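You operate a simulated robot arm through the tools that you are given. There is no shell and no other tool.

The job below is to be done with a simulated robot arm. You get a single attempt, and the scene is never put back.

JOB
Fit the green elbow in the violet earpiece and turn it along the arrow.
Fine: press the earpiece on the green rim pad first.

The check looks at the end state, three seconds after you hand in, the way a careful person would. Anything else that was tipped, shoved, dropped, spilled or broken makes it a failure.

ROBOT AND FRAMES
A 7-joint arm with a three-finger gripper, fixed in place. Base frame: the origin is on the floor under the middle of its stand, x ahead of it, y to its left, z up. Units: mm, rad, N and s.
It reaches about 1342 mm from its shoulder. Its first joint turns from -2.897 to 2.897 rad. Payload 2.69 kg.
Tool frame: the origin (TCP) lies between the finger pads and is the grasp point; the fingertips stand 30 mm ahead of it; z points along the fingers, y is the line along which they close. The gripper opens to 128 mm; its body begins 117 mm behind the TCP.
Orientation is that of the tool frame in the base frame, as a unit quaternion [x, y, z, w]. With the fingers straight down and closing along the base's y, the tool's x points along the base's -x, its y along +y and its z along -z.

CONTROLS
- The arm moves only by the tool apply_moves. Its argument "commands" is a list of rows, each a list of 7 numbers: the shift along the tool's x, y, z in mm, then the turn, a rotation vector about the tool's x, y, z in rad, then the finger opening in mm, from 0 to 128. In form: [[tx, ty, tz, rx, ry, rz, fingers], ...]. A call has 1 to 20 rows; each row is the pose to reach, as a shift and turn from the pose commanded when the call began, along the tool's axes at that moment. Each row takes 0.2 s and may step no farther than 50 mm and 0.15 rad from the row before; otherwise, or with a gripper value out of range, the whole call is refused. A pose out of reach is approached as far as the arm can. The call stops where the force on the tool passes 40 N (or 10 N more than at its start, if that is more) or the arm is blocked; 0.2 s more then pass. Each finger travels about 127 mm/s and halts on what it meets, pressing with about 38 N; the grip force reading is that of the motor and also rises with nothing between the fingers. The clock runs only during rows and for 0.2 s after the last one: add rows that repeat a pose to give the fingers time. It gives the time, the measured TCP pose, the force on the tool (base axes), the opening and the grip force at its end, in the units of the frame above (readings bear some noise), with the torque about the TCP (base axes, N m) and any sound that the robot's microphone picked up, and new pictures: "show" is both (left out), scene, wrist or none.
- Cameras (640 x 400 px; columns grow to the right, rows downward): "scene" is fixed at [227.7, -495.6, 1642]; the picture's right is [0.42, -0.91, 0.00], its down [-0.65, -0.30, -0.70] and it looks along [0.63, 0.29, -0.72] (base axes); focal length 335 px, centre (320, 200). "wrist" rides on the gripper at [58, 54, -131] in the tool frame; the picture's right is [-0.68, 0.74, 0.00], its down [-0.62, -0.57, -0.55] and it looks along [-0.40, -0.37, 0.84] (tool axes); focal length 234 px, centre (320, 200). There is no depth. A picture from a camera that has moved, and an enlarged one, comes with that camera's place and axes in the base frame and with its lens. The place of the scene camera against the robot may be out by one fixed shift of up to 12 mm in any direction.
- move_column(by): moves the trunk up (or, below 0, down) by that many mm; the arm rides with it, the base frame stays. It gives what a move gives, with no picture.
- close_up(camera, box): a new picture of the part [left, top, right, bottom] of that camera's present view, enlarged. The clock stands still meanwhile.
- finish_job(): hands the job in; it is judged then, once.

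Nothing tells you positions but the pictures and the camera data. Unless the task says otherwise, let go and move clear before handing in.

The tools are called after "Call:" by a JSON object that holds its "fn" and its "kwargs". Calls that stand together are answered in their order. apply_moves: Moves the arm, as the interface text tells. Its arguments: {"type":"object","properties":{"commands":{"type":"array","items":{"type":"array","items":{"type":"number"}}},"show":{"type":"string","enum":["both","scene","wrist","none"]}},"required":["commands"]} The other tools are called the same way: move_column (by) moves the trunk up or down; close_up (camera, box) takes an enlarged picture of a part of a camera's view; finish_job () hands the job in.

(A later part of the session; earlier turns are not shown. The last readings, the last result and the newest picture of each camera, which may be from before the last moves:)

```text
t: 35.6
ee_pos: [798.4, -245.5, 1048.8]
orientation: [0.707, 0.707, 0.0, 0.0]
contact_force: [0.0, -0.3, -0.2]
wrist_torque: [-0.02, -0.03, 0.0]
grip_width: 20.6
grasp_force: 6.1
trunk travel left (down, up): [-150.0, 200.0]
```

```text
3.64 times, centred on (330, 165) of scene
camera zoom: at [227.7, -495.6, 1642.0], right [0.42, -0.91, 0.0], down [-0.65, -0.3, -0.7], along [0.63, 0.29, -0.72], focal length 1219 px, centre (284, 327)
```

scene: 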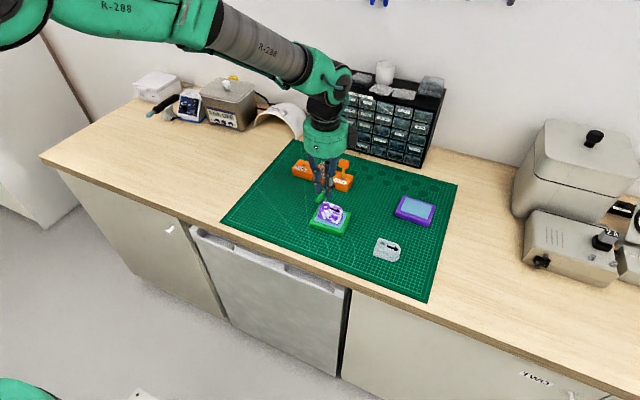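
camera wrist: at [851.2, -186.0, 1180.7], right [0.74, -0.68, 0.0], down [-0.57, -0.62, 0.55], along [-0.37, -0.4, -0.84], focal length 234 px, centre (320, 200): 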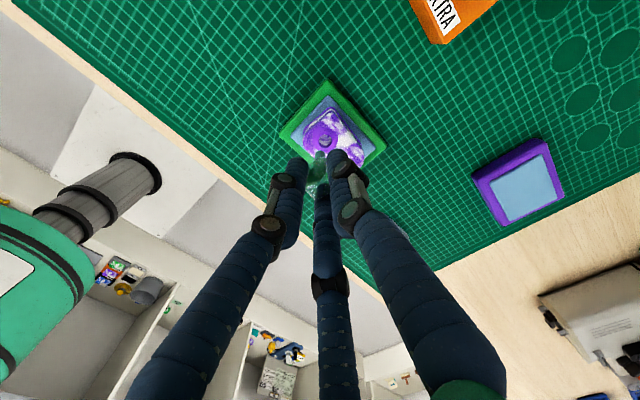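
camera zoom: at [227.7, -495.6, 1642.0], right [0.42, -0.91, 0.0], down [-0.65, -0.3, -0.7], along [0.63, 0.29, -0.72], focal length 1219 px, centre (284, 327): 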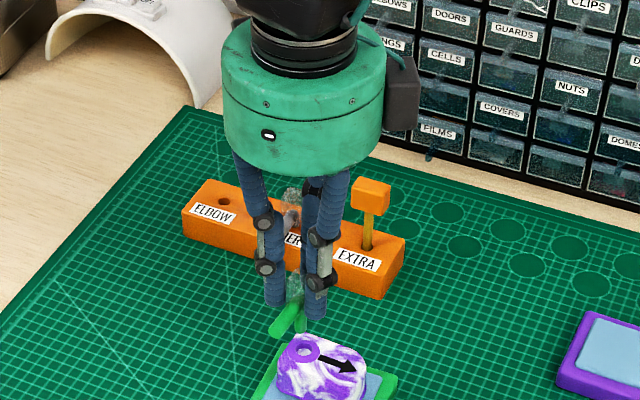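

The elbow slid about 3 mm toward -x and turned a few degrees, but it's still held by the two side fingers. Comparing stem and hole in the same wrist view, the hole is about 5 mm further along +x, so I'll shift gently and look again.

Call:
{"fn": "apply_moves", "kwargs": {"commands": [[0, 1.3, 0, 0, 0, 0, 13], [0, 2.6, 0, 0, 0, 0, 13], [-0.2, 3.9, 0, 0, 0, 0, 13], [-0.3, 5.2, 0, 0, 0, 0, 13], [-0.3, 5.2, 0, 0, 0, 0, 13]], "show": "none"}}

Call:
{"fn": "close_up", "kwargs": {"camera": "wrist", "box": [270, 110, 380, 190]}}

Call:
{"fn": "close_up", "kwargs": {"camera": "scene", "box": [310, 180, 360, 220]}}

```text
t: 36.8
ee_pos: [802.6, -244.6, 1047.3]
orientation: [0.708, 0.707, -0.001, 0.0]
contact_force: [-0.3, 0.3, -0.6]
wrist_torque: [-0.01, 0.0, 0.02]
grip_width: 22.2
grasp_force: 6.7
trunk travel left (down, up): [-150.0, 200.0]
```

```text
5.00 times, centred on (325, 150) of wrist
camera zoom: at [856.2, -185.7, 1180.4], right [0.74, -0.68, 0.0], down [-0.57, -0.62, 0.55], along [-0.37, -0.4, -0.84], focal length 1171 px, centre (295, 450)
```

zoom: 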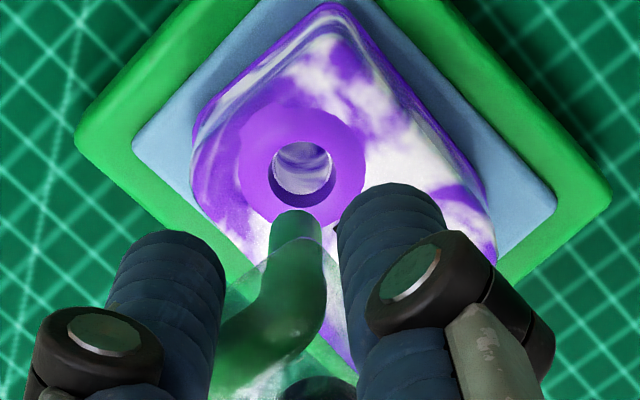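

```text
10.00 times, centred on (335, 200) of scene
camera zoom: at [227.7, -495.6, 1642.0], right [0.42, -0.91, 0.0], down [-0.65, -0.3, -0.7], along [0.63, 0.29, -0.72], focal length 3352 px, centre (170, 200)
```

zoom: 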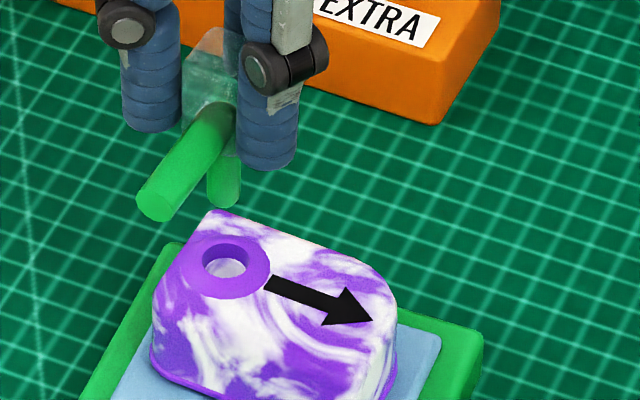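

The hold is now stable with two fingers flat on the block faces. I'll shift about 2 mm more toward +x and lower the stem to just above the ring, where parallax between the stem and the hole is small.

Call:
{"fn": "apply_moves", "kwargs": {"commands": [[0.2, 1, 4, 0, 0, 0, 13], [0.5, 2, 8, 0, 0, 0, 13], [0.5, 2, 13, 0, 0, 0, 13], [0.5, 2, 18, 0, 0, 0, 13], [0.5, 2, 18, 0, 0, 0, 13]], "show": "none"}}

Call:
{"fn": "close_up", "kwargs": {"camera": "wrist", "box": [280, 120, 360, 180]}}

Call:
{"fn": "close_up", "kwargs": {"camera": "scene", "box": [310, 185, 350, 215]}}

```text
t: 38.0
ee_pos: [805.1, -243.7, 1029.6]
orientation: [0.707, 0.707, 0.0, 0.0]
contact_force: [0.2, -0.4, -0.4]
wrist_torque: [0.0, 0.0, -0.01]
grip_width: 22.1
grasp_force: 6.6
trunk travel left (down, up): [-150.0, 200.0]
```

```text
6.67 times, centred on (320, 150) of wrist
camera zoom: at [858.4, -185.6, 1162.2], right [0.74, -0.68, 0.0], down [-0.57, -0.62, 0.55], along [-0.37, -0.4, -0.84], focal length 1561 px, centre (320, 533)
```

zoom: 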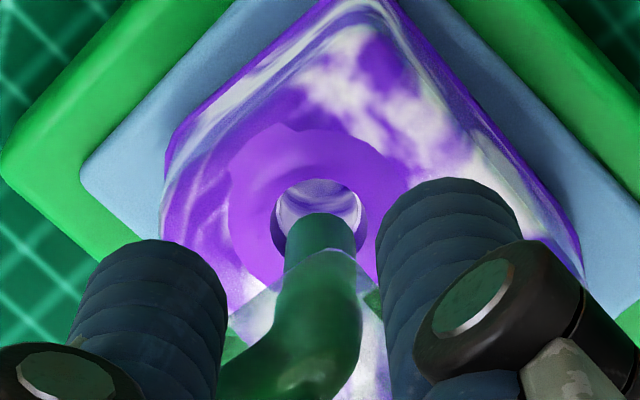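

```text
13.33 times, centred on (330, 200) of scene
camera zoom: at [227.7, -495.6, 1642.0], right [0.42, -0.91, 0.0], down [-0.65, -0.3, -0.7], along [0.63, 0.29, -0.72], focal length 4469 px, centre (187, 200)
```

zoom: 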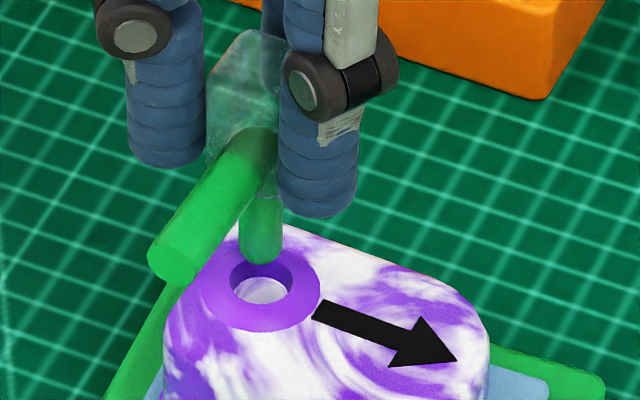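

Both cameras now agree the stem is within about 0.5 mm of the hole axis and roughly 10 mm above the rim. I'll lower in small steps, watching the force.

Call:
{"fn": "apply_moves", "kwargs": {"commands": [[-0.1, -0.4, 3, 0, 0, 0, 13], [-0.1, -0.4, 6, 0, 0, 0, 13], [-0.1, -0.4, 9, 0, 0, 0, 13], [-0.1, -0.4, 9, 0, 0, 0, 13]], "show": "none"}}

Call:
{"fn": "close_up", "kwargs": {"camera": "wrist", "box": [280, 120, 360, 180]}}

Call:
{"fn": "close_up", "kwargs": {"camera": "scene", "box": [310, 185, 350, 215]}}

```text
t: 39.0
ee_pos: [805.0, -243.7, 1020.2]
orientation: [0.707, 0.707, 0.001, 0.001]
contact_force: [0.4, 0.1, -0.3]
wrist_torque: [-0.01, 0.0, -0.02]
grip_width: 21.8
grasp_force: 6.8
trunk travel left (down, up): [-150.0, 200.0]
```

```text
6.67 times, centred on (320, 150) of wrist
camera zoom: at [857.5, -185.8, 1153.2], right [0.74, -0.68, 0.0], down [-0.57, -0.62, 0.55], along [-0.37, -0.4, -0.84], focal length 1561 px, centre (320, 533)
```

zoom: 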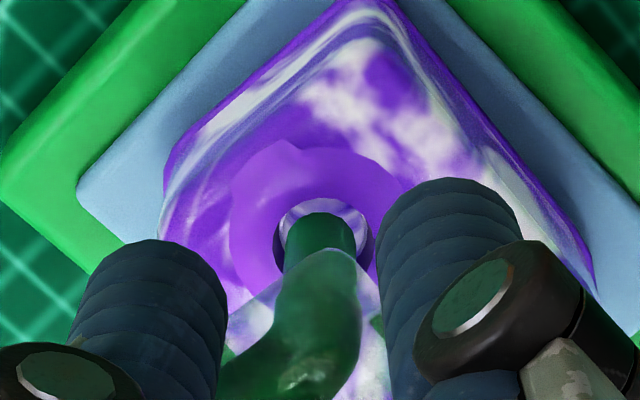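

```text
13.33 times, centred on (330, 200) of scene
camera zoom: at [227.7, -495.6, 1642.0], right [0.42, -0.91, 0.0], down [-0.65, -0.3, -0.7], along [0.63, 0.29, -0.72], focal length 4469 px, centre (187, 200)
```

zoom: 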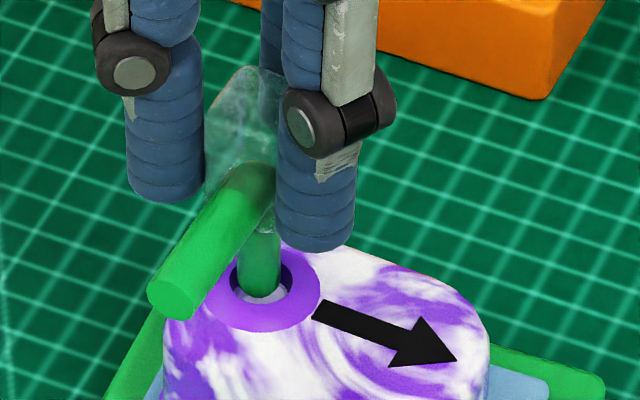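

The stem is centred at the mouth of the hole with no contact force. I'll continue down in small increments.

Call:
{"fn": "apply_moves", "kwargs": {"commands": [[0, 0, 2, 0, 0, 0, 13], [0, 0, 4, 0, 0, 0, 13], [0, 0, 6, 0, 0, 0, 13]], "show": "none"}}

Call:
{"fn": "close_up", "kwargs": {"camera": "wrist", "box": [280, 120, 360, 180]}}

Call:
{"fn": "close_up", "kwargs": {"camera": "scene", "box": [310, 185, 350, 215]}}

```text
t: 39.8
ee_pos: [803.7, -245.5, 1014.4]
orientation: [0.707, 0.707, -0.001, 0.0]
contact_force: [0.6, 0.1, -0.5]
wrist_torque: [-0.05, -0.03, 0.01]
grip_width: 22.1
grasp_force: 6.8
trunk travel left (down, up): [-150.0, 200.0]
```

```text
6.67 times, centred on (320, 150) of wrist
camera zoom: at [857.6, -185.6, 1147.2], right [0.74, -0.68, 0.0], down [-0.57, -0.62, 0.55], along [-0.37, -0.4, -0.84], focal length 1561 px, centre (320, 533)
```

zoom: 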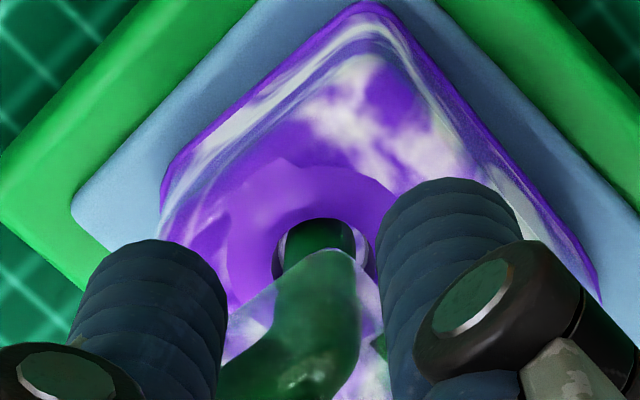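

```text
13.33 times, centred on (330, 200) of scene
camera zoom: at [227.7, -495.6, 1642.0], right [0.42, -0.91, 0.0], down [-0.65, -0.3, -0.7], along [0.63, 0.29, -0.72], focal length 4469 px, centre (187, 200)
```

zoom: 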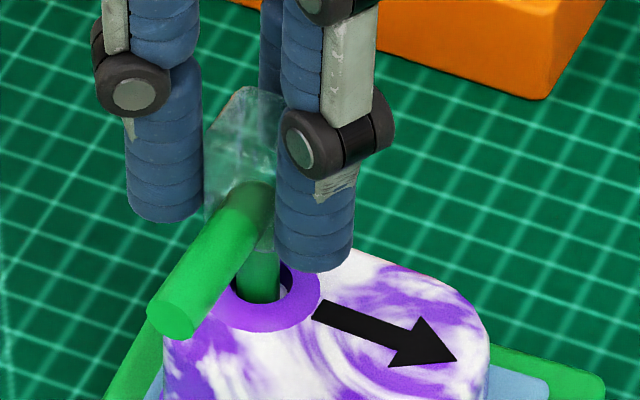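

The stem has entered the hole freely. I'll keep lowering.

Call:
{"fn": "apply_moves", "kwargs": {"commands": [[0, 0, 2, 0, 0, 0, 13], [0, 0, 4, 0, 0, 0, 13], [0, 0, 6, 0, 0, 0, 13]], "show": "none"}}

Call:
{"fn": "close_up", "kwargs": {"camera": "wrist", "box": [280, 120, 360, 180]}}

Call:
{"fn": "close_up", "kwargs": {"camera": "scene", "box": [310, 185, 350, 215]}}

```text
t: 40.6
ee_pos: [804.0, -243.7, 1009.1]
orientation: [0.707, 0.707, 0.0, 0.0]
contact_force: [0.2, -0.1, -0.7]
wrist_torque: [-0.01, 0.02, 0.0]
grip_width: 21.9
grasp_force: 6.8
trunk travel left (down, up): [-150.0, 200.0]
```

```text
6.67 times, centred on (320, 150) of wrist
camera zoom: at [857.6, -185.6, 1141.1], right [0.74, -0.68, 0.0], down [-0.57, -0.62, 0.55], along [-0.37, -0.4, -0.84], focal length 1561 px, centre (320, 533)
```

zoom: 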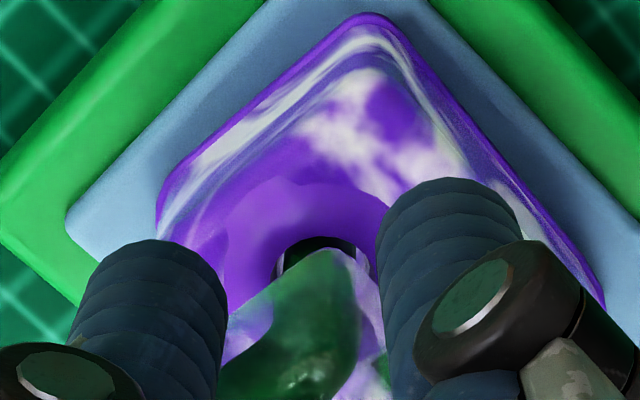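

```text
13.33 times, centred on (330, 200) of scene
camera zoom: at [227.7, -495.6, 1642.0], right [0.42, -0.91, 0.0], down [-0.65, -0.3, -0.7], along [0.63, 0.29, -0.72], focal length 4469 px, centre (187, 200)
```

zoom: 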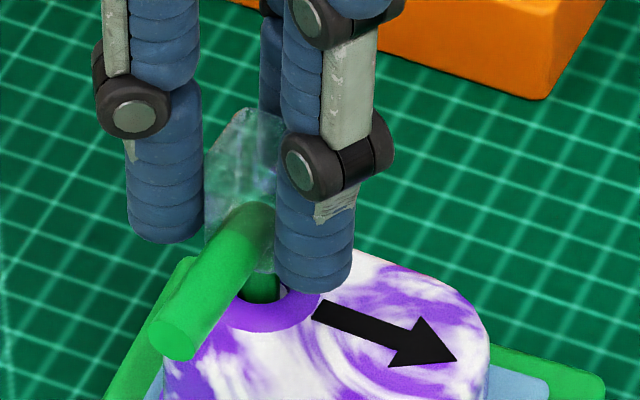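

About 11 mm of the stem is in with no resistance. I'll keep going carefully.

Call:
{"fn": "apply_moves", "kwargs": {"commands": [[0, 0, 1.5, 0, 0, 0, 13], [0, 0, 3, 0, 0, 0, 13], [0, 0, 4.5, 0, 0, 0, 13]], "show": "none"}}

Call:
{"fn": "close_up", "kwargs": {"camera": "scene", "box": [310, 185, 350, 215]}}

```text
t: 41.4
ee_pos: [805.4, -244.6, 1004.7]
orientation: [0.707, 0.707, 0.001, 0.0]
contact_force: [0.1, 0.9, 0.5]
wrist_torque: [0.0, 0.01, 0.0]
grip_width: 21.9
grasp_force: 6.5
trunk travel left (down, up): [-150.0, 200.0]
```

```text
13.33 times, centred on (330, 200) of scene
camera zoom: at [227.7, -495.6, 1642.0], right [0.42, -0.91, 0.0], down [-0.65, -0.3, -0.7], along [0.63, 0.29, -0.72], focal length 4469 px, centre (187, 200)
```

zoom: 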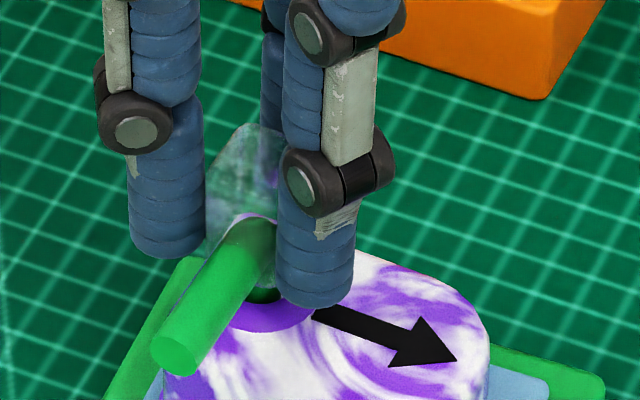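

Still no resistance, with about 5 mm left before the block meets the ring. I'll go on in finer steps.

Call:
{"fn": "apply_moves", "kwargs": {"commands": [[0, 0, 1, 0, 0, 0, 13], [0, 0, 2, 0, 0, 0, 13], [0, 0, 2, 0, 0, 0, 13]], "show": "none"}}

Call:
{"fn": "apply_moves", "kwargs": {"commands": [[0, 0, 0.7, 0, 0, 0, 13], [0, 0, 1.5, 0, 0, 0, 13], [0, 0, 1.5, 0, 0, 0, 13]], "show": "none"}}

Call:
{"fn": "close_up", "kwargs": {"camera": "scene", "box": [310, 185, 350, 215]}}

Call:
{"fn": "close_up", "kwargs": {"camera": "wrist", "box": [270, 120, 380, 200]}}

```text
t: 42.2
ee_pos: [803.5, -245.5, 1003.7]
orientation: [0.707, 0.708, 0.001, 0.001]
contact_force: [0.0, 0.1, -0.1]
wrist_torque: [0.02, -0.01, -0.01]
grip_width: 22.0
grasp_force: 6.4
trunk travel left (down, up): [-150.0, 200.0]
```

```text
t: 43.0
ee_pos: [802.8, -245.9, 1001.2]
orientation: [0.707, 0.707, 0.001, 0.0]
contact_force: [0.0, 0.3, -0.9]
wrist_torque: [-0.05, 0.01, -0.02]
grip_width: 21.9
grasp_force: 6.6
trunk travel left (down, up): [-150.0, 200.0]
```

```text
13.33 times, centred on (330, 200) of scene
camera zoom: at [227.7, -495.6, 1642.0], right [0.42, -0.91, 0.0], down [-0.65, -0.3, -0.7], along [0.63, 0.29, -0.72], focal length 4469 px, centre (187, 200)
```

zoom: 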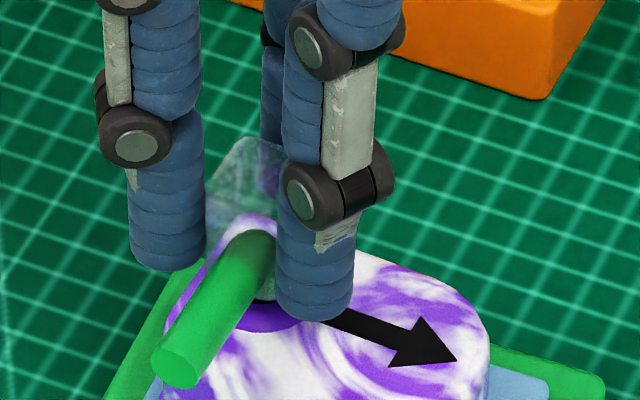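

```text
5.00 times, centred on (325, 160) of wrist
camera zoom: at [857.6, -186.0, 1133.1], right [0.74, -0.68, 0.0], down [-0.57, -0.62, 0.55], along [-0.37, -0.4, -0.84], focal length 1171 px, centre (295, 400)
```

zoom: 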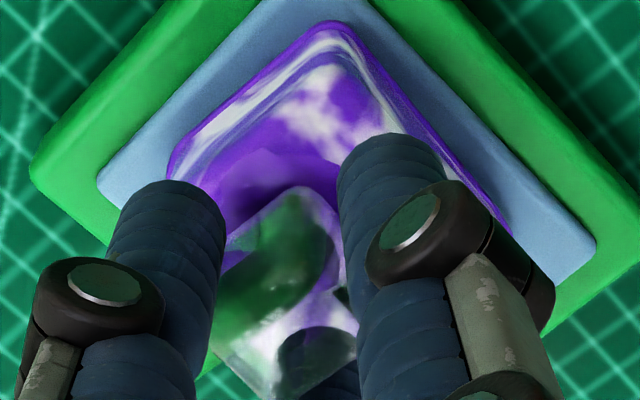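

Nearly seated: the block is just above the ring. I'll step down by about a millimetre at a time until I feel contact.

Call:
{"fn": "apply_moves", "kwargs": {"commands": [[0, 0, 0.5, 0, 0, 0, 13], [0, 0, 1, 0, 0, 0, 13], [0, 0, 1, 0, 0, 0, 13]], "show": "none"}}

Call:
{"fn": "apply_moves", "kwargs": {"commands": [[0, 0, 0.5, 0, 0, 0, 13], [0, 0, 1, 0, 0, 0, 13], [0, 0, 1, 0, 0, 0, 13]], "show": "none"}}

Call:
{"fn": "apply_moves", "kwargs": {"commands": [[0, 0, 0.5, 0, 0, 0, 13], [0, 0, 1, 0, 0, 0, 13], [0, 0, 1, 0, 0, 0, 13]], "show": "none"}}

Call:
{"fn": "close_up", "kwargs": {"camera": "scene", "box": [310, 185, 350, 215]}}

```text
t: 43.8
ee_pos: [804.5, -245.0, 999.9]
orientation: [0.707, 0.707, -0.001, 0.0]
contact_force: [-1.0, -0.2, -0.1]
wrist_torque: [0.0, 0.0, -0.03]
grip_width: 22.1
grasp_force: 6.6
trunk travel left (down, up): [-150.0, 200.0]
```

```text
t: 44.6
ee_pos: [803.8, -245.1, 999.2]
orientation: [0.707, 0.707, 0.001, 0.0]
contact_force: [0.1, -1.0, -0.1]
wrist_torque: [0.0, 0.0, 0.02]
grip_width: 21.6
grasp_force: 6.3
trunk travel left (down, up): [-150.0, 200.0]
```

```text
t: 45.4
ee_pos: [804.4, -244.5, 998.9]
orientation: [0.708, 0.706, 0.0, -0.001]
contact_force: [-1.2, -0.1, 1.9]
wrist_torque: [0.02, -0.03, 0.01]
grip_width: 21.7
grasp_force: 6.9
trunk travel left (down, up): [-150.0, 200.0]
```

```text
13.33 times, centred on (330, 200) of scene
camera zoom: at [227.7, -495.6, 1642.0], right [0.42, -0.91, 0.0], down [-0.65, -0.3, -0.7], along [0.63, 0.29, -0.72], focal length 4469 px, centre (187, 200)
```

zoom: 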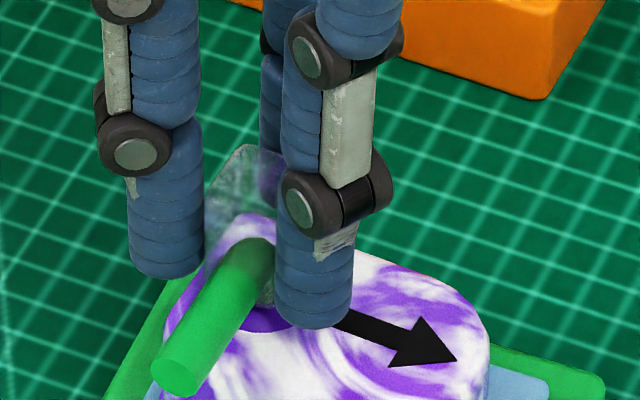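

A slight upward force (1.9 N) suggests first contact. I'll press a little further to seat it.

Call:
{"fn": "apply_moves", "kwargs": {"commands": [[0, 0, 0.5, 0, 0, 0, 13], [0, 0, 1, 0, 0, 0, 13], [0, 0, 1, 0, 0, 0, 13]], "show": "none"}}

Call:
{"fn": "apply_moves", "kwargs": {"commands": [[0, 0, 0.5, 0, 0, 0, 13], [0, 0, 1, 0, 0, 0, 13], [0, 0, 1, 0, 0, 0, 13]], "show": "none"}}

Call:
{"fn": "close_up", "kwargs": {"camera": "scene", "box": [310, 185, 350, 215]}}

Call:
{"fn": "close_up", "kwargs": {"camera": "wrist", "box": [270, 120, 380, 200]}}

```text
t: 46.2
ee_pos: [805.1, -244.6, 998.0]
orientation: [0.707, 0.707, 0.0, 0.001]
contact_force: [-0.3, -0.4, 7.5]
wrist_torque: [0.01, -0.01, -0.02]
grip_width: 21.8
grasp_force: 6.7
trunk travel left (down, up): [-150.0, 200.0]
```

```text
t: 47.0
ee_pos: [803.8, -244.4, 995.4]
orientation: [0.707, 0.707, 0.0, -0.001]
contact_force: [-1.7, -0.6, 6.2]
wrist_torque: [-0.02, 0.04, -0.01]
grip_width: 21.6
grasp_force: 6.5
trunk travel left (down, up): [-150.0, 200.0]
```

```text
13.33 times, centred on (330, 200) of scene
camera zoom: at [227.7, -495.6, 1642.0], right [0.42, -0.91, 0.0], down [-0.65, -0.3, -0.7], along [0.63, 0.29, -0.72], focal length 4469 px, centre (187, 200)
```

zoom: 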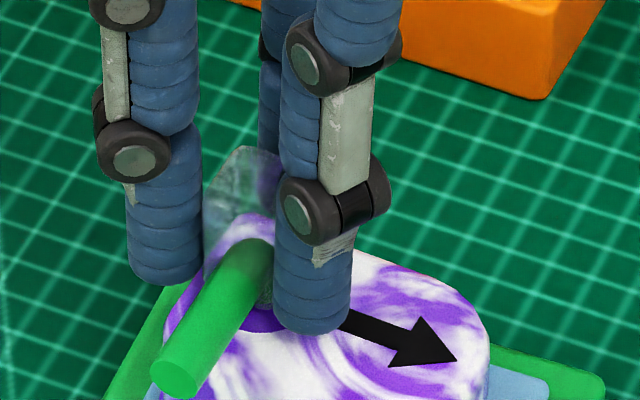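

```text
5.00 times, centred on (325, 160) of wrist
camera zoom: at [857.5, -185.6, 1128.7], right [0.74, -0.68, 0.0], down [-0.57, -0.62, 0.55], along [-0.37, -0.4, -0.84], focal length 1171 px, centre (295, 400)
```

zoom: 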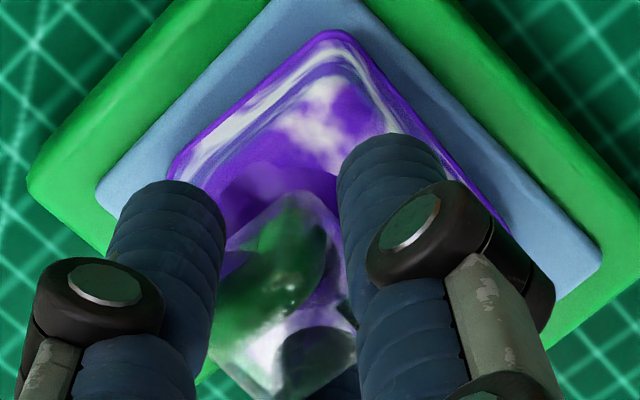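

The elbow has bottomed: the block rests on the ring and the force levels off near 6–7 N as the fingers slip slightly. The tool axis is practically on the stem axis, so I'll turn counter-clockwise (tube from -x toward the arrow) and check halfway.

Call:
{"fn": "apply_moves", "kwargs": {"commands": [[0, 0, -0.3, 0, 0, -0.1, 13], [0, 0, -0.3, 0, 0, -0.2, 13], [0, 0, -0.3, 0, 0, -0.3, 13], [0, 0, -0.3, 0, 0, -0.4, 13], [0, 0, -0.3, 0, 0, -0.5, 13], [0, 0, -0.3, 0, 0, -0.5, 13]]}}

Call:
{"fn": "close_up", "kwargs": {"camera": "scene", "box": [310, 185, 350, 215]}}

Call:
{"fn": "close_up", "kwargs": {"camera": "wrist", "box": [270, 120, 380, 200]}}

```text
t: 48.4
ee_pos: [804.3, -245.7, 996.7]
orientation: [0.509, 0.861, 0.0, 0.0]
contact_force: [-0.3, -0.8, 3.9]
wrist_torque: [-0.03, 0.03, 0.03]
grip_width: 22.1
grasp_force: 6.0
trunk travel left (down, up): [-150.0, 200.0]
camera wrist: at [822.7, -166.9, 1128.6], right [0.97, -0.24, 0.0], down [-0.2, -0.81, 0.55], along [-0.13, -0.53, -0.84], focal length 234 px, centre (320, 200)
```

scene: 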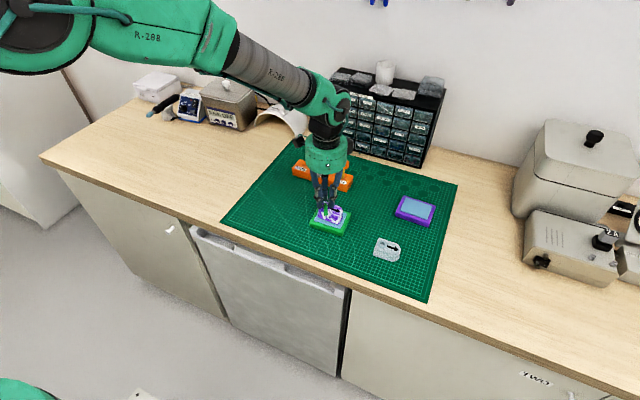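
wrist: 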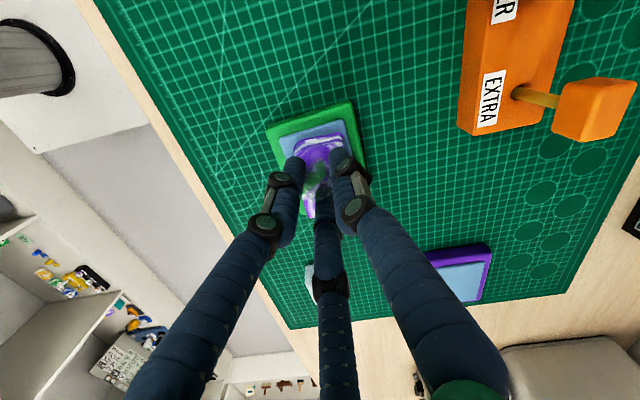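

```text
13.33 times, centred on (330, 200) of scene
camera zoom: at [227.7, -495.6, 1642.0], right [0.42, -0.91, 0.0], down [-0.65, -0.3, -0.7], along [0.63, 0.29, -0.72], focal length 4469 px, centre (187, 200)
```

zoom: 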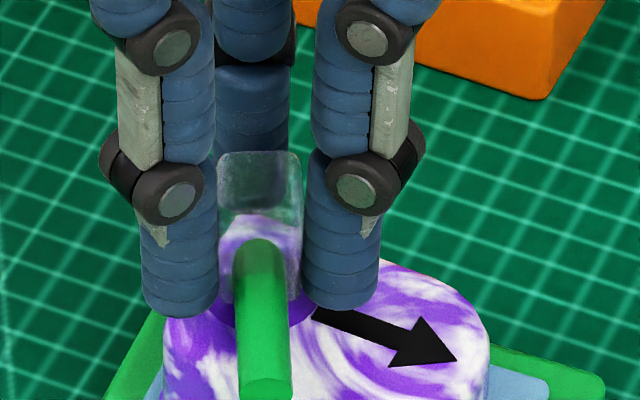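

```text
5.00 times, centred on (325, 160) of wrist
camera zoom: at [822.7, -166.9, 1128.6], right [0.97, -0.24, 0.0], down [-0.2, -0.81, 0.55], along [-0.13, -0.53, -0.84], focal length 1171 px, centre (295, 400)
```

zoom: 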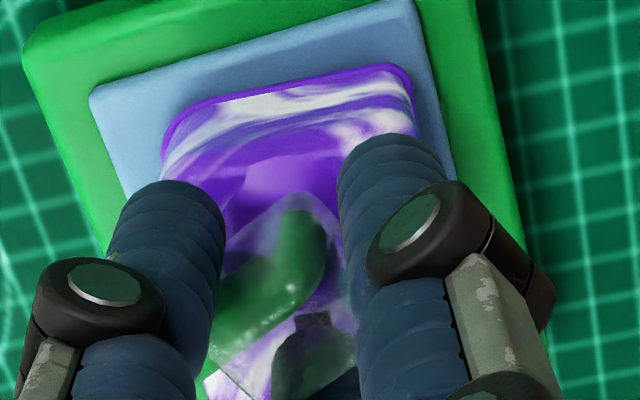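

The elbow turns with the gripper and the earpiece stays put. I'll continue the turn toward the arrow.

Call:
{"fn": "apply_moves", "kwargs": {"commands": [[0, 0, 0, 0, 0, -0.1, 13], [0, 0, 0, 0, 0, -0.2, 13], [0, 0, 0, 0, 0, -0.3, 13], [0, 0, 0, 0, 0, -0.4, 13], [0, 0, 0, 0, 0, -0.5, 13], [0, 0, 0, 0, 0, -0.6, 13], [0, 0, 0, 0, 0, -0.7, 13], [0, 0, 0, 0, 0, -0.8, 13], [0, 0, 0, 0, 0, -0.9, 13], [0, 0, 0, 0, 0, -1.0, 13], [0, 0, 0, 0, 0, -1.0, 13]]}}

Call:
{"fn": "close_up", "kwargs": {"camera": "scene", "box": [310, 185, 350, 215]}}

Call:
{"fn": "close_up", "kwargs": {"camera": "wrist", "box": [270, 120, 380, 200]}}

```text
t: 50.8
ee_pos: [804.4, -245.6, 996.4]
orientation: [0.035, 0.999, 0.001, 0.0]
contact_force: [-0.3, -1.0, 1.0]
wrist_torque: [-0.05, -0.03, 0.01]
grip_width: 21.6
grasp_force: 6.6
trunk travel left (down, up): [-150.0, 200.0]
camera wrist: at [749.5, -186.5, 1128.6], right [0.73, 0.69, 0.0], down [0.57, -0.61, 0.55], along [0.38, -0.4, -0.84], focal length 234 px, centre (320, 200)
```

scene: 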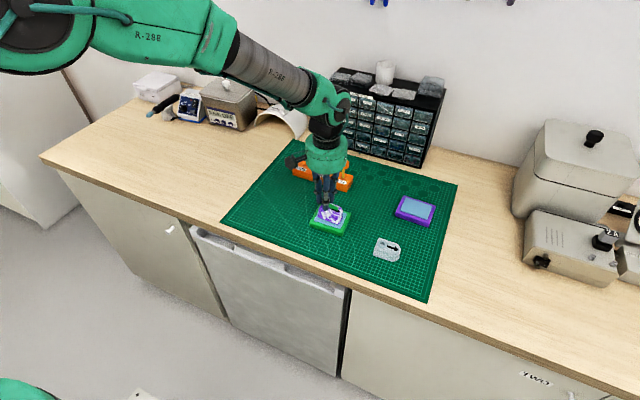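
wrist: 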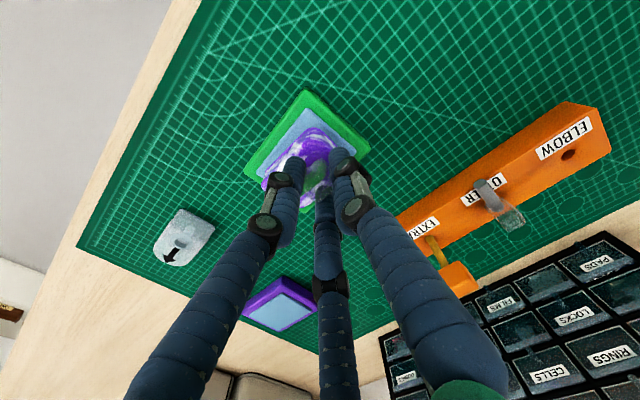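

```text
13.33 times, centred on (330, 200) of scene
camera zoom: at [227.7, -495.6, 1642.0], right [0.42, -0.91, 0.0], down [-0.65, -0.3, -0.7], along [0.63, 0.29, -0.72], focal length 4469 px, centre (187, 200)
```

zoom: 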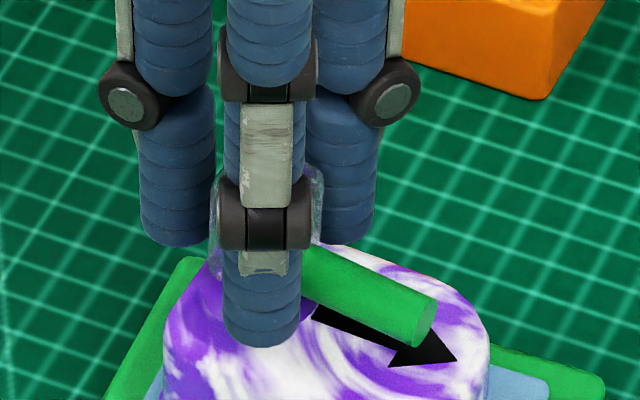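

```text
5.00 times, centred on (325, 160) of wrist
camera zoom: at [749.5, -186.5, 1128.6], right [0.73, 0.69, 0.0], down [0.57, -0.61, 0.55], along [0.38, -0.4, -0.84], focal length 1171 px, centre (295, 400)
```

zoom: 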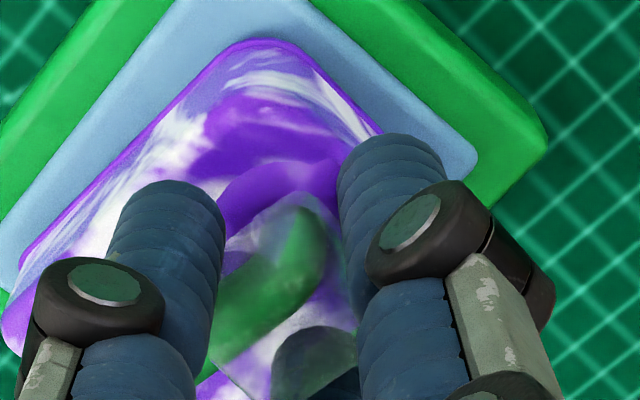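

In the scene view the tube is about 7° short of the arrow's direction. I'll turn a bit more and compare the two slopes again.

Call:
{"fn": "apply_moves", "kwargs": {"commands": [[0, 0, 0, 0, 0, -0.06, 13], [0, 0, 0, 0, 0, -0.12, 13], [0, 0, 0, 0, 0, -0.12, 13]], "show": "none"}}

Call:
{"fn": "close_up", "kwargs": {"camera": "scene", "box": [320, 195, 350, 220]}}

Call:
{"fn": "close_up", "kwargs": {"camera": "wrist", "box": [240, 120, 380, 220]}}

```text
t: 51.6
ee_pos: [804.0, -245.2, 996.9]
orientation: [-0.025, 1.0, 0.0, 0.0]
contact_force: [0.1, -0.9, 1.0]
wrist_torque: [-0.07, 0.03, -0.02]
grip_width: 21.5
grasp_force: 6.8
trunk travel left (down, up): [-150.0, 200.0]
```

```text
16.00 times, centred on (335, 208) of scene
camera zoom: at [227.7, -495.6, 1642.0], right [0.42, -0.91, 0.0], down [-0.65, -0.3, -0.7], along [0.63, 0.29, -0.72], focal length 5363 px, centre (80, 80)
```

zoom: 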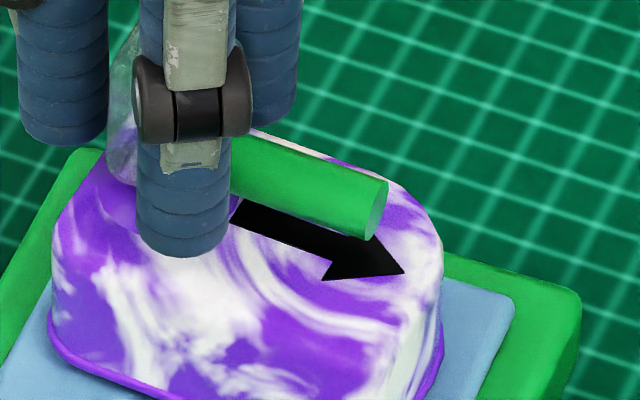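

```text
4.00 times, centred on (310, 170) of wrist
camera zoom: at [742.8, -193.5, 1128.5], right [0.64, 0.77, 0.0], down [0.64, -0.53, 0.55], along [0.42, -0.35, -0.84], focal length 937 px, centre (360, 320)
```

zoom: 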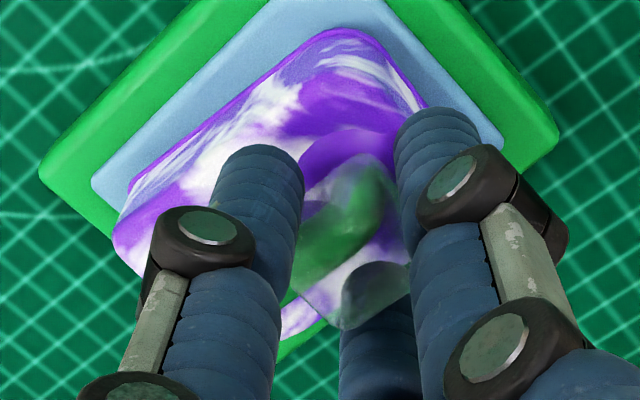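

The tube and arrow slopes now match to about 1°. I'll release gently, rise straight up, and check seating and alignment.

Call:
{"fn": "apply_moves", "kwargs": {"commands": [[0, 0, 0, 0, 0, 0, 19], [0, 0, 0, 0, 0, 0, 23], [0, 0, 0, 0, 0, 0, 27], [0, 0, 0, 0, 0, 0, 34], [0, 0, 0, 0, 0, 0, 42], [0, 0, 0, 0, 0, 0, 42]], "show": "none"}}

Call:
{"fn": "close_up", "kwargs": {"camera": "scene", "box": [310, 185, 350, 215]}}

Call:
{"fn": "close_up", "kwargs": {"camera": "wrist", "box": [240, 120, 380, 220]}}

```text
t: 53.0
ee_pos: [803.8, -244.6, 997.0]
orientation: [-0.024, 1.0, 0.0, 0.0]
contact_force: [0.2, -0.4, 0.4]
wrist_torque: [0.01, 0.0, 0.02]
grip_width: 42.0
grasp_force: 0.1
trunk travel left (down, up): [-150.0, 200.0]
```

```text
13.33 times, centred on (330, 200) of scene
camera zoom: at [227.7, -495.6, 1642.0], right [0.42, -0.91, 0.0], down [-0.65, -0.3, -0.7], along [0.63, 0.29, -0.72], focal length 4469 px, centre (187, 200)
```

zoom: 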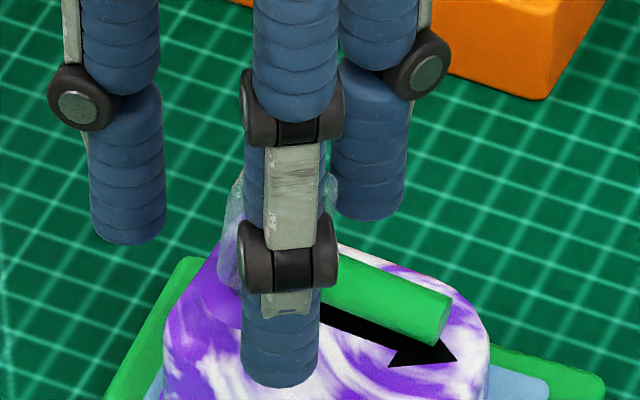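

```text
4.00 times, centred on (310, 170) of wrist
camera zoom: at [742.9, -193.4, 1128.3], right [0.64, 0.77, 0.0], down [0.64, -0.53, 0.55], along [0.42, -0.35, -0.84], focal length 937 px, centre (360, 320)
```

zoom: 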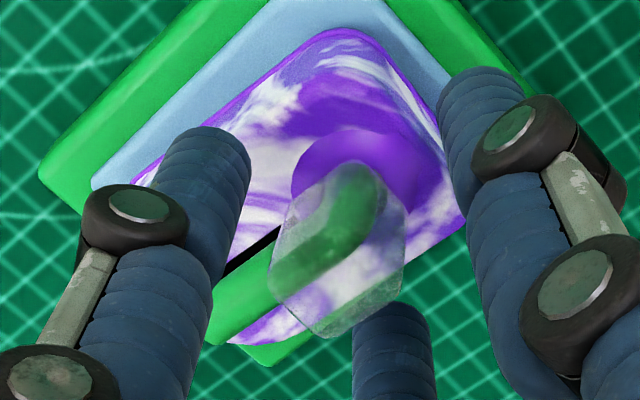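

The elbow stands by itself in the earpiece. I'll rise straight up and view it from above.

Call:
{"fn": "apply_moves", "kwargs": {"commands": [[0, 0, -15, 0, 0, 0, 46], [0, 0, -35, 0, 0, 0, 50], [0, 0, -60, 0, 0, 0, 60], [0, 0, -90, 0, 0, 0, 70], [0, 0, -90, 0, 0, 0, 70]]}}

Call:
{"fn": "close_up", "kwargs": {"camera": "scene", "box": [310, 185, 360, 225]}}

Call:
{"fn": "close_up", "kwargs": {"camera": "wrist", "box": [280, 90, 390, 170]}}

```text
t: 54.2
ee_pos: [804.3, -244.2, 1087.0]
orientation: [-0.024, 1.0, 0.0, 0.0]
contact_force: [-0.6, -0.1, 0.2]
wrist_torque: [-0.01, -0.03, 0.0]
grip_width: 70.1
grasp_force: 0.1
trunk travel left (down, up): [-150.0, 200.0]
camera wrist: at [742.3, -192.9, 1218.9], right [0.64, 0.77, 0.0], down [0.64, -0.53, 0.55], along [0.42, -0.35, -0.84], focal length 234 px, centre (320, 200)
```

scene: 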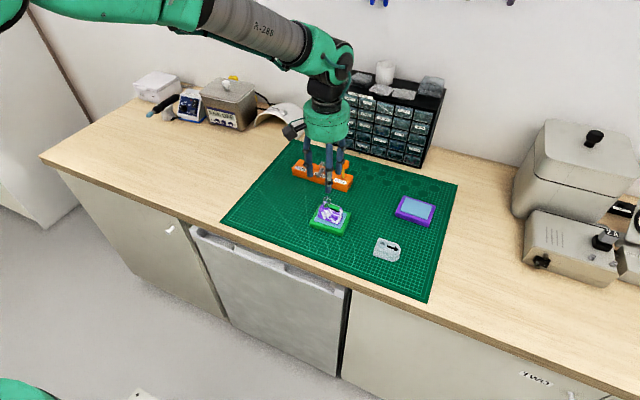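
wrist: 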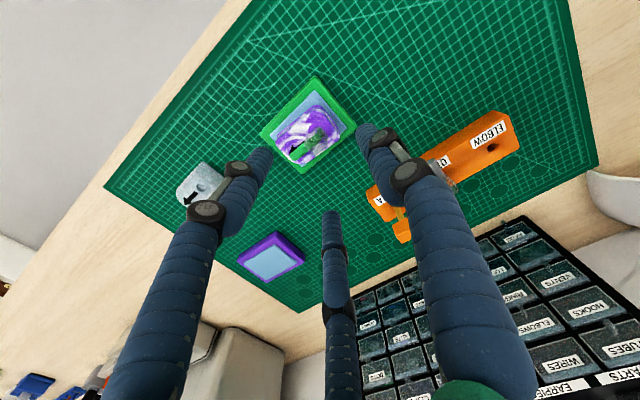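

```text
10.00 times, centred on (335, 205) of scene
camera zoom: at [227.7, -495.6, 1642.0], right [0.42, -0.91, 0.0], down [-0.65, -0.3, -0.7], along [0.63, 0.29, -0.72], focal length 3352 px, centre (170, 150)
```

zoom: 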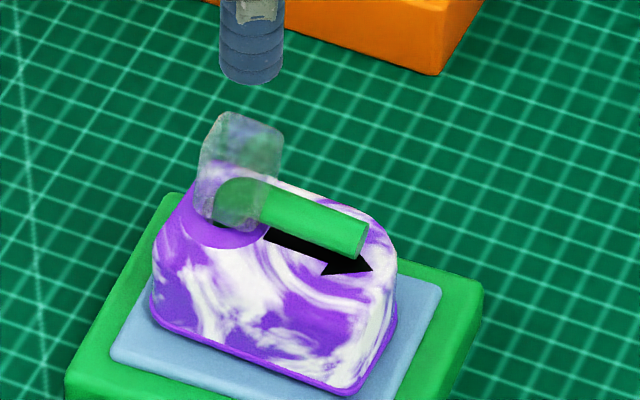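

```text
5.00 times, centred on (335, 130) of wrist
camera zoom: at [742.3, -192.9, 1218.9], right [0.64, 0.77, 0.0], down [0.64, -0.53, 0.55], along [0.42, -0.35, -0.84], focal length 1171 px, centre (245, 550)
```

zoom: 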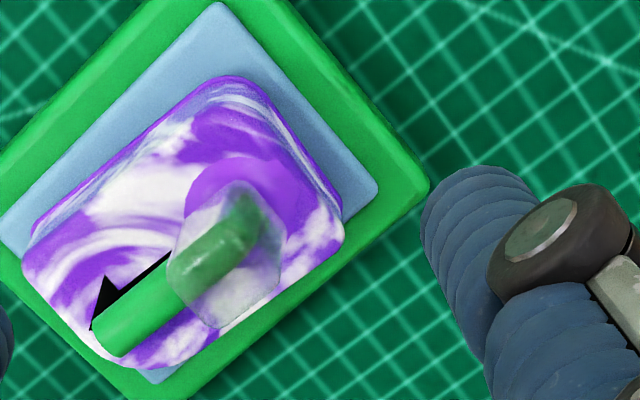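

The elbow is in place. I'll zoom in closely to judge its seating depth and its angle against the arrow.

Call:
{"fn": "close_up", "kwargs": {"camera": "scene", "box": [322, 192, 346, 216]}}

Call:
{"fn": "close_up", "kwargs": {"camera": "wrist", "box": [285, 105, 345, 165]}}

```text
16.00 times, centred on (334, 204) of scene
camera zoom: at [227.7, -495.6, 1642.0], right [0.42, -0.91, 0.0], down [-0.65, -0.3, -0.7], along [0.63, 0.29, -0.72], focal length 5363 px, centre (96, 136)
```

zoom: 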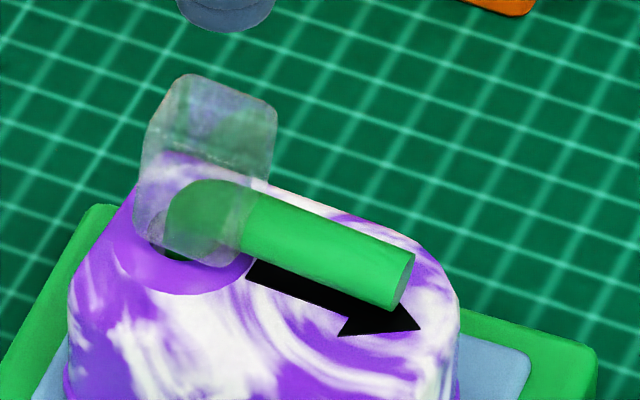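

```text
6.67 times, centred on (315, 135) of wrist
camera zoom: at [742.3, -192.9, 1218.9], right [0.64, 0.77, 0.0], down [0.64, -0.53, 0.55], along [0.42, -0.35, -0.84], focal length 1561 px, centre (353, 633)
```

zoom: 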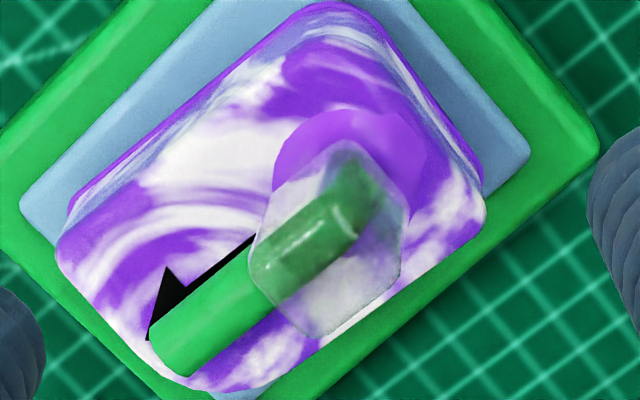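

The stereo check puts the tube axis at z≈966, consistent with the block resting on the ring, and the tube is within about 1–2° of the arrow. To be sure it's fully home, I'll close the fingers above it and push down gently on top of the block.

Call:
{"fn": "apply_moves", "kwargs": {"commands": [[0, 0, 0, 0, 0, 0, 40], [0, -2.4, 0, 0, 0, 0, 15], [0, -2.4, 0, 0, 0, 0, 6], [0, -2.4, 0, 0, 0, 0, 6], [0, -2.4, 30, 0, 0, 0, 6], [0, -2.4, 50, 0, 0, 0, 6], [0, -2.4, 59, 0, 0, 0, 6], [0, -2.4, 59, 0, 0, 0, 6]], "show": "none"}}

Call:
{"fn": "close_up", "kwargs": {"camera": "scene", "box": [310, 180, 360, 220]}}

Call:
{"fn": "close_up", "kwargs": {"camera": "wrist", "box": [260, 110, 380, 210]}}

```text
t: 56.0
ee_pos: [805.6, -246.1, 1027.7]
orientation: [-0.024, 1.0, 0.0, 0.0]
contact_force: [-0.6, -0.1, -0.1]
wrist_torque: [0.02, -0.03, 0.01]
grip_width: 5.8
grasp_force: 0.2
trunk travel left (down, up): [-150.0, 200.0]
```

```text
10.00 times, centred on (335, 200) of scene
camera zoom: at [227.7, -495.6, 1642.0], right [0.42, -0.91, 0.0], down [-0.65, -0.3, -0.7], along [0.63, 0.29, -0.72], focal length 3352 px, centre (170, 200)
```

zoom: 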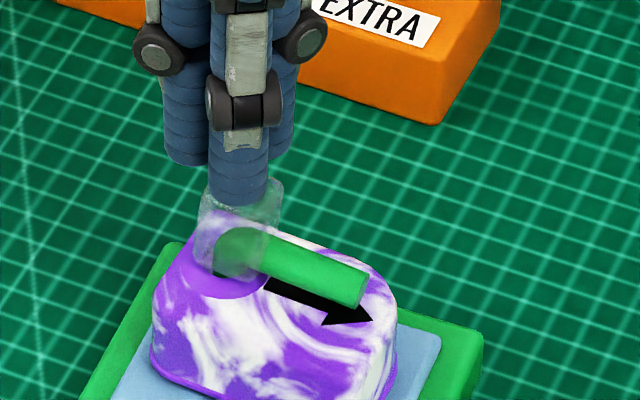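

```text
4.00 times, centred on (320, 160) of wrist
camera zoom: at [743.0, -195.2, 1159.7], right [0.64, 0.77, 0.0], down [0.64, -0.53, 0.55], along [0.42, -0.35, -0.84], focal length 937 px, centre (320, 360)
```

zoom: 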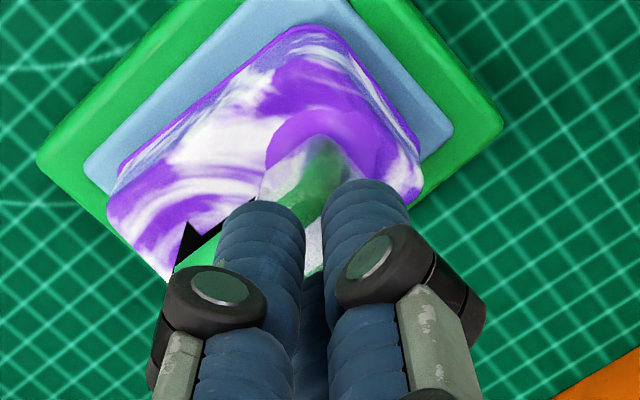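

The closed fingertips are above the block with about 7 mm to go. I'll lower until contact and press lightly.

Call:
{"fn": "apply_moves", "kwargs": {"commands": [[0, 0, 2, 0, 0, 0, 6], [0, 0, 4, 0, 0, 0, 6], [0, 0, 5.5, 0, 0, 0, 6], [0, 0, 5.5, 0, 0, 0, 6]], "show": "none"}}

Call:
{"fn": "apply_moves", "kwargs": {"commands": [[0, 0, 0.7, 0, 0, 0, 6], [0, 0, 1.4, 0, 0, 0, 6], [0, 0, 1.4, 0, 0, 0, 6]], "show": "none"}}

```text
t: 57.0
ee_pos: [805.3, -247.8, 1021.2]
orientation: [-0.025, 1.0, 0.0, -0.001]
contact_force: [0.4, -0.1, 0.2]
wrist_torque: [0.03, -0.01, 0.0]
grip_width: 5.9
grasp_force: 0.0
trunk travel left (down, up): [-150.0, 200.0]
```

```text
t: 57.8
ee_pos: [804.5, -246.4, 1021.1]
orientation: [-0.024, 1.0, 0.0, 0.0]
contact_force: [-0.2, 0.8, 2.2]
wrist_torque: [0.01, -0.01, 0.01]
grip_width: 5.9
grasp_force: 0.0
trunk travel left (down, up): [-150.0, 200.0]
```

Contact at the expected height (block top ≈ 990). I'll press further in small steps to about 15–20 N.

Call:
{"fn": "apply_moves", "kwargs": {"commands": [[0, 0, 0.5, 0, 0, 0, 6], [0, 0, 1.0, 0, 0, 0, 6], [0, 0, 1.0, 0, 0, 0, 6]], "show": "none"}}

Call:
{"fn": "apply_moves", "kwargs": {"commands": [[0, 0, 0.5, 0, 0, 0, 6], [0, 0, 1.0, 0, 0, 0, 6], [0, 0, 1.0, 0, 0, 0, 6]], "show": "none"}}

```text
t: 58.6
ee_pos: [803.3, -246.8, 1019.8]
orientation: [-0.025, 1.0, 0.001, 0.0]
contact_force: [-0.1, 1.4, 6.5]
wrist_torque: [0.07, -0.11, -0.01]
grip_width: 6.5
grasp_force: 0.5
trunk travel left (down, up): [-150.0, 200.0]
```

```text
t: 59.4
ee_pos: [805.0, -245.5, 1019.0]
orientation: [-0.025, 1.0, 0.0, 0.001]
contact_force: [1.9, 2.1, 14.9]
wrist_torque: [0.19, -0.14, 0.03]
grip_width: 6.9
grasp_force: 0.2
trunk travel left (down, up): [-150.0, 200.0]
```

It resists solidly at 15 N, so the elbow is fully seated. I'll back off and look again.

Call:
{"fn": "apply_moves", "kwargs": {"commands": [[0, 0, -2, 0, 0, 0, 6], [0, 0, -6, 0, 0, 0, 6], [0, 0, -30, 0, 0, 0, 6], [0, 0, -70, 0, 0, 0, 20], [0, 0, -70, 0, 0, 0, 40], [0, 0, -70, 0, 0, 0, 60]]}}

Call:
{"fn": "close_up", "kwargs": {"camera": "scene", "box": [322, 192, 346, 216]}}

Call:
{"fn": "close_up", "kwargs": {"camera": "wrist", "box": [280, 100, 350, 165]}}

```text
t: 60.8
ee_pos: [805.4, -248.1, 1088.1]
orientation: [-0.025, 1.0, 0.001, -0.001]
contact_force: [-0.2, 0.2, -0.4]
wrist_torque: [0.02, 0.0, -0.01]
grip_width: 60.2
grasp_force: 0.1
trunk travel left (down, up): [-150.0, 200.0]
camera wrist: at [743.5, -196.6, 1220.4], right [0.64, 0.77, 0.0], down [0.64, -0.53, 0.55], along [0.42, -0.35, -0.84], focal length 234 px, centre (320, 200)
```

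scene: 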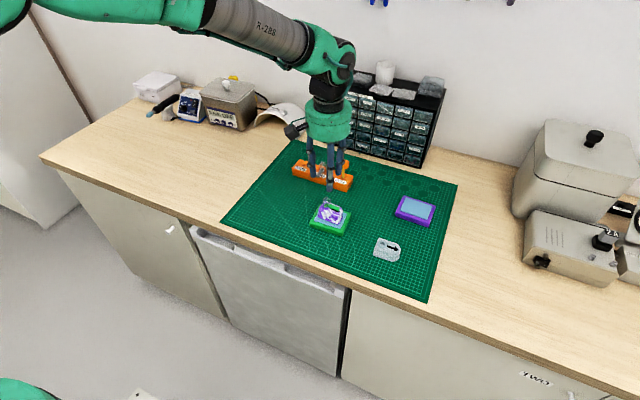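
wrist: 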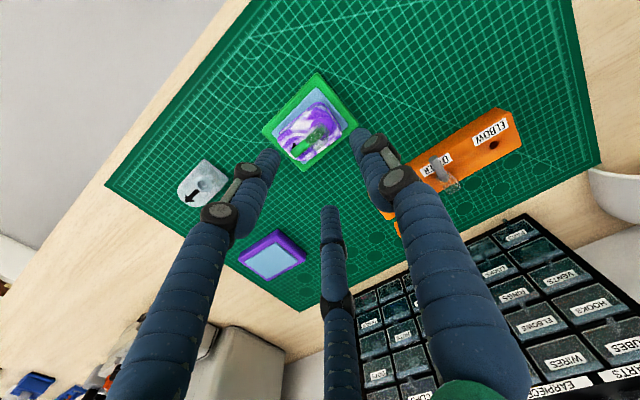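

```text
16.00 times, centred on (334, 204) of scene
camera zoom: at [227.7, -495.6, 1642.0], right [0.42, -0.91, 0.0], down [-0.65, -0.3, -0.7], along [0.63, 0.29, -0.72], focal length 5363 px, centre (96, 136)
```

zoom: 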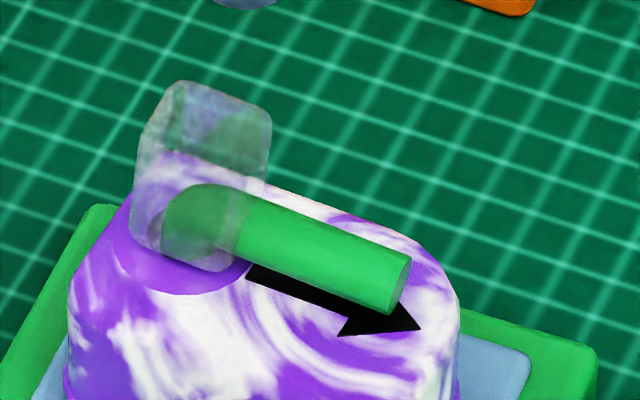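

```text
6.15 times, centred on (315, 132) of wrist
camera zoom: at [743.5, -196.6, 1220.4], right [0.64, 0.77, 0.0], down [0.64, -0.53, 0.55], along [0.42, -0.35, -0.84], focal length 1441 px, centre (351, 615)
```

zoom: 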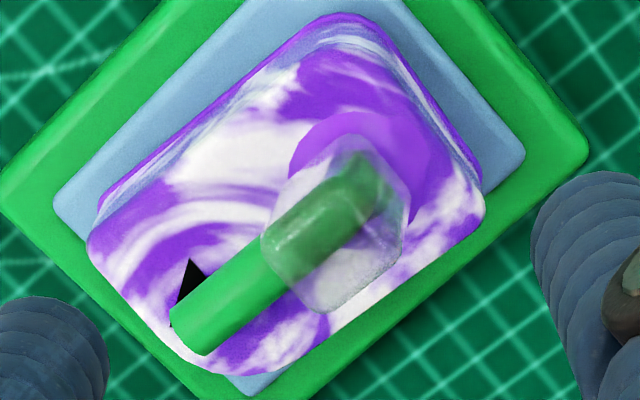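

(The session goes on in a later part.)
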